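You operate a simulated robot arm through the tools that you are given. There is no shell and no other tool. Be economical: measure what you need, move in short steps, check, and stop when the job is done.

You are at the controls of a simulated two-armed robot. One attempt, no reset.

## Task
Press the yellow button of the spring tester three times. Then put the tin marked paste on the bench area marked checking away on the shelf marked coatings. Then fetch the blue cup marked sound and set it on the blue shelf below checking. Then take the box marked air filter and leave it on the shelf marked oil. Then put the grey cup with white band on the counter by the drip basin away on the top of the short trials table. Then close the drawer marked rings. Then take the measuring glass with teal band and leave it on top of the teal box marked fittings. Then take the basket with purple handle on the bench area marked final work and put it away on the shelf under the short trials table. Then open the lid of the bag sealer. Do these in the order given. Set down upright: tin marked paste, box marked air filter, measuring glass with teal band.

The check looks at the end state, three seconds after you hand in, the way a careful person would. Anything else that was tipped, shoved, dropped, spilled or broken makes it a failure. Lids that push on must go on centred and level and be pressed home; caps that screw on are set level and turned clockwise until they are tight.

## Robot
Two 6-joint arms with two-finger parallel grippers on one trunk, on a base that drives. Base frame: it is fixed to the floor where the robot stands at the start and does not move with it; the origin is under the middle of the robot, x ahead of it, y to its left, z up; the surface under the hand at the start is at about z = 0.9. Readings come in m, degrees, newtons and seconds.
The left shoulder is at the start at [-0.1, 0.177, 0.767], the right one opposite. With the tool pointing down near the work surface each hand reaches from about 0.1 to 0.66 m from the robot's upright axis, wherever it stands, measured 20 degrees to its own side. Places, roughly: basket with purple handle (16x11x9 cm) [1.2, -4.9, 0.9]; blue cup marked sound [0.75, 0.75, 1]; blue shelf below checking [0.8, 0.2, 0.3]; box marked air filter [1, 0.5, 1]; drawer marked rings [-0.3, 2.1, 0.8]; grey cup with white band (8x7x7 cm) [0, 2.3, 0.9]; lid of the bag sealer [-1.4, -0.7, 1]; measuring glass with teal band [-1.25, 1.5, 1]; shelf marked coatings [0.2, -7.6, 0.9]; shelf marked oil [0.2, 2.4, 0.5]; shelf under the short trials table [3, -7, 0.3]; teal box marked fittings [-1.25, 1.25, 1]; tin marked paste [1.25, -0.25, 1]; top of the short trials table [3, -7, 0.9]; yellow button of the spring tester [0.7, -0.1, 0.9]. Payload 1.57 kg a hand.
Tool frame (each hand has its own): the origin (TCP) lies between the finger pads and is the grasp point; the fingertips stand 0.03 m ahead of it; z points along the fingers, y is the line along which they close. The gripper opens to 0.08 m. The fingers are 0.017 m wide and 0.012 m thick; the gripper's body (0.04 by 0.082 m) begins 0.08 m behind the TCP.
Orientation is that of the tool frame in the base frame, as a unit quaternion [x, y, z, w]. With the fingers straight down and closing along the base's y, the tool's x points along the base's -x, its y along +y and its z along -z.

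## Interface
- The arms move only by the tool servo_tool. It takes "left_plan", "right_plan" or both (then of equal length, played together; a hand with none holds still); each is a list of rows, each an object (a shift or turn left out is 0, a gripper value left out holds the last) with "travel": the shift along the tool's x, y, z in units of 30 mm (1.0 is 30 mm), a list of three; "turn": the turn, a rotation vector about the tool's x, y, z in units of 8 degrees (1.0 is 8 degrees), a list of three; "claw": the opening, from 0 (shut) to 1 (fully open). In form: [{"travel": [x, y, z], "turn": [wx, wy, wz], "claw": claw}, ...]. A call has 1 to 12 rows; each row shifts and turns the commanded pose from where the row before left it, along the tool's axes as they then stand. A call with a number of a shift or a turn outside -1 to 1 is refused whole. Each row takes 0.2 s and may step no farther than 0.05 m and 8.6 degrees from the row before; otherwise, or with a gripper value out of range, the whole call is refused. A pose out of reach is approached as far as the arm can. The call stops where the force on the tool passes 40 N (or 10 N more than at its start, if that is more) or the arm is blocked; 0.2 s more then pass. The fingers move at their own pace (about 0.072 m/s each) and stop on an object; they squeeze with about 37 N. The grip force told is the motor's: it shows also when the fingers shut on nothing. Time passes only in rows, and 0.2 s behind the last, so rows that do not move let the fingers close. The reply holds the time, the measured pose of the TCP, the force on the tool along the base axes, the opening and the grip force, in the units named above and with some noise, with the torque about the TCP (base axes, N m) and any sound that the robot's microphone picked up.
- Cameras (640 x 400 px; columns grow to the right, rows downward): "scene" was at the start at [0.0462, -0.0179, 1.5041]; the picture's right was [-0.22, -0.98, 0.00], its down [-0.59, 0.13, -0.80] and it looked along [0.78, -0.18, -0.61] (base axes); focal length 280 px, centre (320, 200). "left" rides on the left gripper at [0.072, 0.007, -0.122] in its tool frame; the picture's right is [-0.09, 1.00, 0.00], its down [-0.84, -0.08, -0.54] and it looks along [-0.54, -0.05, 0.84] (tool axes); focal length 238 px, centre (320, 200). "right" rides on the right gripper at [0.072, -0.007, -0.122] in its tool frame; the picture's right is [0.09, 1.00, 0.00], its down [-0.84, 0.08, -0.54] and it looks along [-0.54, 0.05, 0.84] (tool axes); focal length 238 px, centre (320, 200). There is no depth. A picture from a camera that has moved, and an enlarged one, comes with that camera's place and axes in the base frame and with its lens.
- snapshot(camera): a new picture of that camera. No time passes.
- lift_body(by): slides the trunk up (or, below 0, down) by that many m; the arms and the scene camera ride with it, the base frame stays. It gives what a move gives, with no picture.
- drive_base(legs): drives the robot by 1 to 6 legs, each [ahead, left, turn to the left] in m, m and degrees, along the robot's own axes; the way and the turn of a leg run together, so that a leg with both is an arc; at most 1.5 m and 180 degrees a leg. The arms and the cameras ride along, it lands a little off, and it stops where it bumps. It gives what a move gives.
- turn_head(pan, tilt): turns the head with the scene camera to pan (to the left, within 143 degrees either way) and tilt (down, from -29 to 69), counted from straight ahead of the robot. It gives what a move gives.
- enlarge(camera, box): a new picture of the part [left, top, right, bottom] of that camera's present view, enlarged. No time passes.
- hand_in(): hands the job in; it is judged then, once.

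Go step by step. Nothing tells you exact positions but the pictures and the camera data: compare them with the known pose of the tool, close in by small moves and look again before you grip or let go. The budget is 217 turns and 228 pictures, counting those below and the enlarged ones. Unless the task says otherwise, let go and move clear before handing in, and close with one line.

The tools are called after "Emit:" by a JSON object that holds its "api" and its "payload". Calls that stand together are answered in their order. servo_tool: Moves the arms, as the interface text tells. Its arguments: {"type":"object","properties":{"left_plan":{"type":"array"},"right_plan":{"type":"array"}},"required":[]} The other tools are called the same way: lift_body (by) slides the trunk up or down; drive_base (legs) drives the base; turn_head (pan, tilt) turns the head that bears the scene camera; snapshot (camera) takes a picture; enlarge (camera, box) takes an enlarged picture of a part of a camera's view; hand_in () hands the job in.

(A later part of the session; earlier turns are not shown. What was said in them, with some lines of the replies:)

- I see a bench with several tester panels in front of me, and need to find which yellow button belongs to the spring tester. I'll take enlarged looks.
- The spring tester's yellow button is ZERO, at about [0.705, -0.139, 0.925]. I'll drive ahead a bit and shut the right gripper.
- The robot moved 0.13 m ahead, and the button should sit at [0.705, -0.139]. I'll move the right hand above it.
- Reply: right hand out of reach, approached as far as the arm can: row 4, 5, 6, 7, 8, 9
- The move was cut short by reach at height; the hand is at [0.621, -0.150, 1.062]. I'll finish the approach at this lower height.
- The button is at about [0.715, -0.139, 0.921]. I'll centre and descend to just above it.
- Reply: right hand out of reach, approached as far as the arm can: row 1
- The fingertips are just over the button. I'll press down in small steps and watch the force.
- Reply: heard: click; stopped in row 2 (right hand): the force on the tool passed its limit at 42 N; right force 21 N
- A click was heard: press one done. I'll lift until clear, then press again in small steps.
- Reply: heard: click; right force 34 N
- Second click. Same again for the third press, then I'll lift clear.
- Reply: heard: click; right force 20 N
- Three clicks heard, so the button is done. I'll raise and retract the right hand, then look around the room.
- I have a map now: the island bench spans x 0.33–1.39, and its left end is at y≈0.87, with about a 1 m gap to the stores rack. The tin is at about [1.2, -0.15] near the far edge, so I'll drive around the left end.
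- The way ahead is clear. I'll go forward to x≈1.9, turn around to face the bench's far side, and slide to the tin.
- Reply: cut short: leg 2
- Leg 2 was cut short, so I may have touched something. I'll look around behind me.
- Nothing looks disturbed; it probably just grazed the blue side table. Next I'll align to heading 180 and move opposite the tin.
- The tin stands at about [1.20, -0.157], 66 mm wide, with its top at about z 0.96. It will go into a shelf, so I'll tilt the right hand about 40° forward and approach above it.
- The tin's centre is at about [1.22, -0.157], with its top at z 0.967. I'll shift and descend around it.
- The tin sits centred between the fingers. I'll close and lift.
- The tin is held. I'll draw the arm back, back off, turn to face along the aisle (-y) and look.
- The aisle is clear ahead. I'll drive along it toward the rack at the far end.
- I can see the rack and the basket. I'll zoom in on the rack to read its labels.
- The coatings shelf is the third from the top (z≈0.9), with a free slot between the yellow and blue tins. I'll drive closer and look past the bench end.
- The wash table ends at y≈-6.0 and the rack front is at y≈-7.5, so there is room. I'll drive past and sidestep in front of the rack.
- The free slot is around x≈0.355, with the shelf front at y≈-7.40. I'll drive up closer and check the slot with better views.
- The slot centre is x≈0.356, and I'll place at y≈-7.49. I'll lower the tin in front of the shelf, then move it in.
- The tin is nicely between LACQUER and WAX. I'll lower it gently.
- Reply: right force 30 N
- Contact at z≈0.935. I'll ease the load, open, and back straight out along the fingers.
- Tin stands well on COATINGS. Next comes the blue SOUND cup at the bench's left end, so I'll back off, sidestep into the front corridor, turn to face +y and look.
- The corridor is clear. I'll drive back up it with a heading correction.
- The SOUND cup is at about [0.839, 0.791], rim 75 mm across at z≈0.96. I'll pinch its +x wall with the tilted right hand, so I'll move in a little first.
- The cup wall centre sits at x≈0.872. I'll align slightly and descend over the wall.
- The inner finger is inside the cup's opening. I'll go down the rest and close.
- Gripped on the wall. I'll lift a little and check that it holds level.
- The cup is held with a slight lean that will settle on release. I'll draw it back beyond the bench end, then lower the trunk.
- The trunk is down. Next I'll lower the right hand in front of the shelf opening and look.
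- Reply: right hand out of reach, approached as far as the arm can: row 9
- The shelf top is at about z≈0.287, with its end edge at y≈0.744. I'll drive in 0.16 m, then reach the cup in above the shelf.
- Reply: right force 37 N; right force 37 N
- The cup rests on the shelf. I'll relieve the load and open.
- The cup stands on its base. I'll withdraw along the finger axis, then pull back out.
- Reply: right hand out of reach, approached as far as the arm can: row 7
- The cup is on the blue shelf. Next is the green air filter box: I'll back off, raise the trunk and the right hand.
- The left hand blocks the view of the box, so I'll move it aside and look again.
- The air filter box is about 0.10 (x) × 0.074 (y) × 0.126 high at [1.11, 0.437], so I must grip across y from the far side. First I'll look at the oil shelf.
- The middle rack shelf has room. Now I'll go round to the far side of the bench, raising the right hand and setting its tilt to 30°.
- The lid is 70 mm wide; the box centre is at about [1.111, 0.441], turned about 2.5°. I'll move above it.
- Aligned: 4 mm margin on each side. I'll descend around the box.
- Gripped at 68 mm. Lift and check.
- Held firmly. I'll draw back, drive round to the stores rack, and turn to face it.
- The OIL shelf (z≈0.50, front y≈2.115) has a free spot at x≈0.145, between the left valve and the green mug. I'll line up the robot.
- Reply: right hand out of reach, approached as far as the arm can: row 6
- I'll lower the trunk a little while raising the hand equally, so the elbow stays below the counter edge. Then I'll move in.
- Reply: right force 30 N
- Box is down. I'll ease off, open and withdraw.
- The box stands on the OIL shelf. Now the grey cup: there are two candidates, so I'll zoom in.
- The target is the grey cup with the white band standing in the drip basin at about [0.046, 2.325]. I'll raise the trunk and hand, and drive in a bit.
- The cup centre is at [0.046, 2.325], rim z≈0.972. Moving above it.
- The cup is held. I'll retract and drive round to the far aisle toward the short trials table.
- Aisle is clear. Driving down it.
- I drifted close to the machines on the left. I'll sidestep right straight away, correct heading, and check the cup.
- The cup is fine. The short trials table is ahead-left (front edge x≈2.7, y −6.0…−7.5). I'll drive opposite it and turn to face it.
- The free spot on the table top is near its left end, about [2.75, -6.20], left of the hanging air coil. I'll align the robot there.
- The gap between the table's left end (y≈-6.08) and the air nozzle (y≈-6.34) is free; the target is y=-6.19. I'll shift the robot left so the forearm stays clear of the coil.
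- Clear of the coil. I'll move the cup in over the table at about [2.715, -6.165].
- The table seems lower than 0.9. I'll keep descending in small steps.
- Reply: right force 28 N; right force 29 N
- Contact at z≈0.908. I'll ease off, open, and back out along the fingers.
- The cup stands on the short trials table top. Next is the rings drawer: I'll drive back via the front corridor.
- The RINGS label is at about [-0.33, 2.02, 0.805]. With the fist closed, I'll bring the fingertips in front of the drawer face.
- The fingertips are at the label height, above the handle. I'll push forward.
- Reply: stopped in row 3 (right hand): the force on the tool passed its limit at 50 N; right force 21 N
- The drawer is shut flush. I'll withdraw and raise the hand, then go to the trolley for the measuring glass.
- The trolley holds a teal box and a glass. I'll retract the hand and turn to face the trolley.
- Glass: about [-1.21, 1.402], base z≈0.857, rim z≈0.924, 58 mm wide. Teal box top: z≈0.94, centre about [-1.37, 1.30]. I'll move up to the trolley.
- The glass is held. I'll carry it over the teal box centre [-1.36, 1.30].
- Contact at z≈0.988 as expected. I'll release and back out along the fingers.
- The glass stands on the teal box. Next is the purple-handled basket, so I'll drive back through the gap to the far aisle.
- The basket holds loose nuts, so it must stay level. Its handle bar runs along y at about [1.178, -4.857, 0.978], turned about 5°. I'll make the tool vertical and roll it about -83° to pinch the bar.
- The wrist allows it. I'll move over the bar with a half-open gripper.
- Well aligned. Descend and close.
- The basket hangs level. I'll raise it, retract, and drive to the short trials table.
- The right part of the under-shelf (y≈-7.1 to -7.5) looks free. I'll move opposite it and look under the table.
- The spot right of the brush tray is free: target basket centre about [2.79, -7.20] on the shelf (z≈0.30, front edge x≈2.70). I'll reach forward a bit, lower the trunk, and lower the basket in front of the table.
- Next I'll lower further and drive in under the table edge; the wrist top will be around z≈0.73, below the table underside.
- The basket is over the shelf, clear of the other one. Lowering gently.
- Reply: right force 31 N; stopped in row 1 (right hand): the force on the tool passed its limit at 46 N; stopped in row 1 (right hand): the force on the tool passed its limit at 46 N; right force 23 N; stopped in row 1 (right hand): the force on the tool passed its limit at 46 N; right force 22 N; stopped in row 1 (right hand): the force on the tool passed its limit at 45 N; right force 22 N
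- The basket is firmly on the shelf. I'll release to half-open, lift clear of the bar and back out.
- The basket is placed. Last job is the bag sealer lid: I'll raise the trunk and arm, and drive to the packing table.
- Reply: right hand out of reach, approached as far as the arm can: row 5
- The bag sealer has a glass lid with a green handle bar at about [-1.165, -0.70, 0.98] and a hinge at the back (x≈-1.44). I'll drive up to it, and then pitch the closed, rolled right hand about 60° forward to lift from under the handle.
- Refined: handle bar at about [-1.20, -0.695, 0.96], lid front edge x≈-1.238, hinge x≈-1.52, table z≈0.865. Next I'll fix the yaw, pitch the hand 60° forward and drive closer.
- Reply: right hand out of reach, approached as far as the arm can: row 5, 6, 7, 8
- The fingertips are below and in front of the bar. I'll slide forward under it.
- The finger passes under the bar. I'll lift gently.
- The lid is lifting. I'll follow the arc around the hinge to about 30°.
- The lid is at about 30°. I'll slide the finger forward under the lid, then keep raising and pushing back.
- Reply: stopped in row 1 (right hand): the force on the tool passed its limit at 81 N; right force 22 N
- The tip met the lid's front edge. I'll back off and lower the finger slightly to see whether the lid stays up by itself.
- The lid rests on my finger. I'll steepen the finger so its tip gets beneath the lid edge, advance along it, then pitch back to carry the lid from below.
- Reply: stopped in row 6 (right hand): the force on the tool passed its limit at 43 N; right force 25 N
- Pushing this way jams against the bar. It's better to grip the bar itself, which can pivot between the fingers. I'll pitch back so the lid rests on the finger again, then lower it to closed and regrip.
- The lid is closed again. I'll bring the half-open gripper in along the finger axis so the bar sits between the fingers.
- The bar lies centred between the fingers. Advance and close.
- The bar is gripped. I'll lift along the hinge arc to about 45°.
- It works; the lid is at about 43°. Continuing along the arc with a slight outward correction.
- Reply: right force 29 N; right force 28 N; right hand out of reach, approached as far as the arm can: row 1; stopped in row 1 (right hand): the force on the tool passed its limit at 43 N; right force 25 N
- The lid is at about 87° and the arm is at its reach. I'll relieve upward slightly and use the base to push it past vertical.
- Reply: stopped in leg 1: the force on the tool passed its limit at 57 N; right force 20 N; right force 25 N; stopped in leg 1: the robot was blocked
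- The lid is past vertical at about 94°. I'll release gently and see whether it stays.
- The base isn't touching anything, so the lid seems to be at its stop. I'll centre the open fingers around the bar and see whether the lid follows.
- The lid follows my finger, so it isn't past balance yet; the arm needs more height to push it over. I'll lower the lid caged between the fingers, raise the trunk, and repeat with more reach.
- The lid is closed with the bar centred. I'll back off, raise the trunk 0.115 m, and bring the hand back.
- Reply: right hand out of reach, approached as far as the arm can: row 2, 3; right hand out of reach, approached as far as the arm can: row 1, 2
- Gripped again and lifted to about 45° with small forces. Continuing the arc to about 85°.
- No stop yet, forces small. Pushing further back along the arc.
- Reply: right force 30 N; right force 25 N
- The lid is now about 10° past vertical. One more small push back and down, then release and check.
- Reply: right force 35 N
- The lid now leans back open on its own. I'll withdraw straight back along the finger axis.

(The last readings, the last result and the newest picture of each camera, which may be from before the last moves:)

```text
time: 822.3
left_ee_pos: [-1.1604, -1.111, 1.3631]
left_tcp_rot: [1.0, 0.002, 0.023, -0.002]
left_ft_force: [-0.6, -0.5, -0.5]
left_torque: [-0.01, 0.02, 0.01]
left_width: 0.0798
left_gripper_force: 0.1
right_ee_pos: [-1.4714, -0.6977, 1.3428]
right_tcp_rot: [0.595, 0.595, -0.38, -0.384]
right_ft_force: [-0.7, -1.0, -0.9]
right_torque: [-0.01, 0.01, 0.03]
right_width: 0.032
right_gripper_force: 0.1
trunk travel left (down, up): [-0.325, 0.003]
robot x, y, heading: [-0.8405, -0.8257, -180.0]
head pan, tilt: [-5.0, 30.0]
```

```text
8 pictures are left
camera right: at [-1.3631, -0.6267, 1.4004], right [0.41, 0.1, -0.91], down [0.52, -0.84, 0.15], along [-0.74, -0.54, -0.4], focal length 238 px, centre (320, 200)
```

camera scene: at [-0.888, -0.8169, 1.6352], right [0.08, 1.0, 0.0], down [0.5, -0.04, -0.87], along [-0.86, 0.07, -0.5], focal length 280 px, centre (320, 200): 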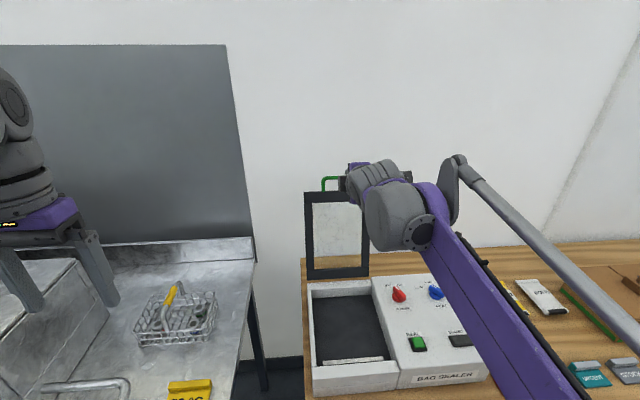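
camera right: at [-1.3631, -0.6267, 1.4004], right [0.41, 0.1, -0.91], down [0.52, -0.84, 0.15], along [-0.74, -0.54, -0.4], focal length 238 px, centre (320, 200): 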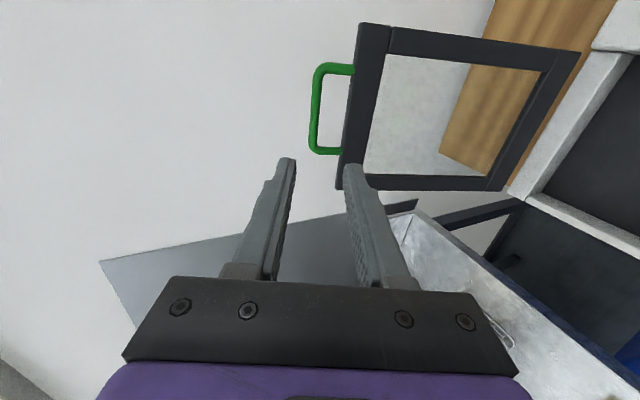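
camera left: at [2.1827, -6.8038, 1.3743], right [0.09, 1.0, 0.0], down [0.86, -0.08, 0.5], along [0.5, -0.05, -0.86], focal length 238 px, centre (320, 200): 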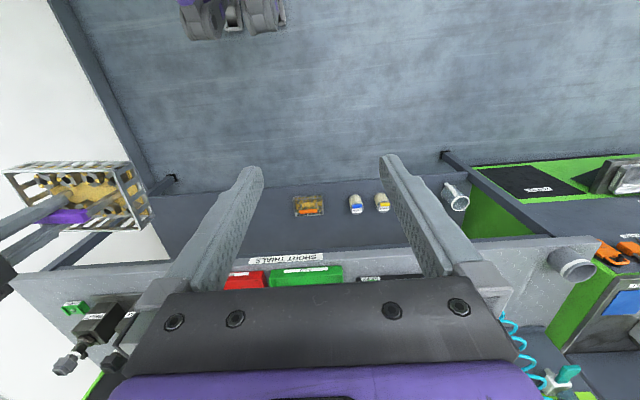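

The lid stays open unaided. I'll back the robot clear and take a last look.

Emit:
{"api": "drive_base", "payload": {"legs": [[-0.4, 0, 0]]}}

Emit:
{"api": "snapshot", "payload": {"camera": "scene"}}

```text
time: 824.8
left_ee_pos: [-0.7585, -1.1108, 1.3637]
left_tcp_rot: [1.0, 0.005, 0.022, -0.001]
left_ft_force: [0.1, 0.2, -0.2]
left_torque: [0.0, -0.01, 0.02]
left_width: 0.0801
left_gripper_force: 0.1
right_ee_pos: [-1.0711, -0.6983, 1.3443]
right_tcp_rot: [0.592, 0.597, -0.382, -0.383]
right_ft_force: [-0.8, 0.3, 1.4]
right_torque: [0.03, 0.01, 0.0]
right_width: 0.0321
right_gripper_force: 0.2
trunk travel left (down, up): [-0.325, 0.003]
robot x, y, heading: [-0.4396, -0.8249, -179.5]
head pan, tilt: [-5.0, 30.0]
```

```text
7 pictures are left
camera scene: at [-0.4871, -0.8149, 1.6354], right [0.08, 1.0, 0.0], down [0.5, -0.04, -0.87], along [-0.86, 0.07, -0.5], focal length 280 px, centre (320, 200)
```

scene: 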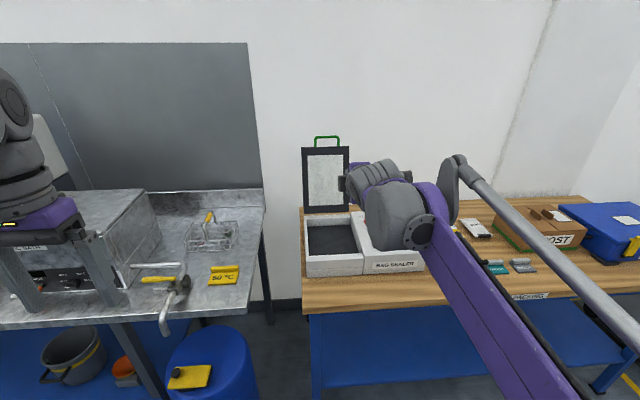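

The lid stands open and the robot is clear; every step was done in order, so I'm handing in.

Emit:
{"api": "hand_in", "payload": {}}

```text
The job is handed in.
```

All nine steps were done in the order given, and the job is handed in; I don't have the check's verdict. Early on, one drive in the far aisle was cut short, and I saw nothing out of place there afterwards. The bag sealer lid took two attempts, with some hard pushes on it, and now stands open past vertical on its own.
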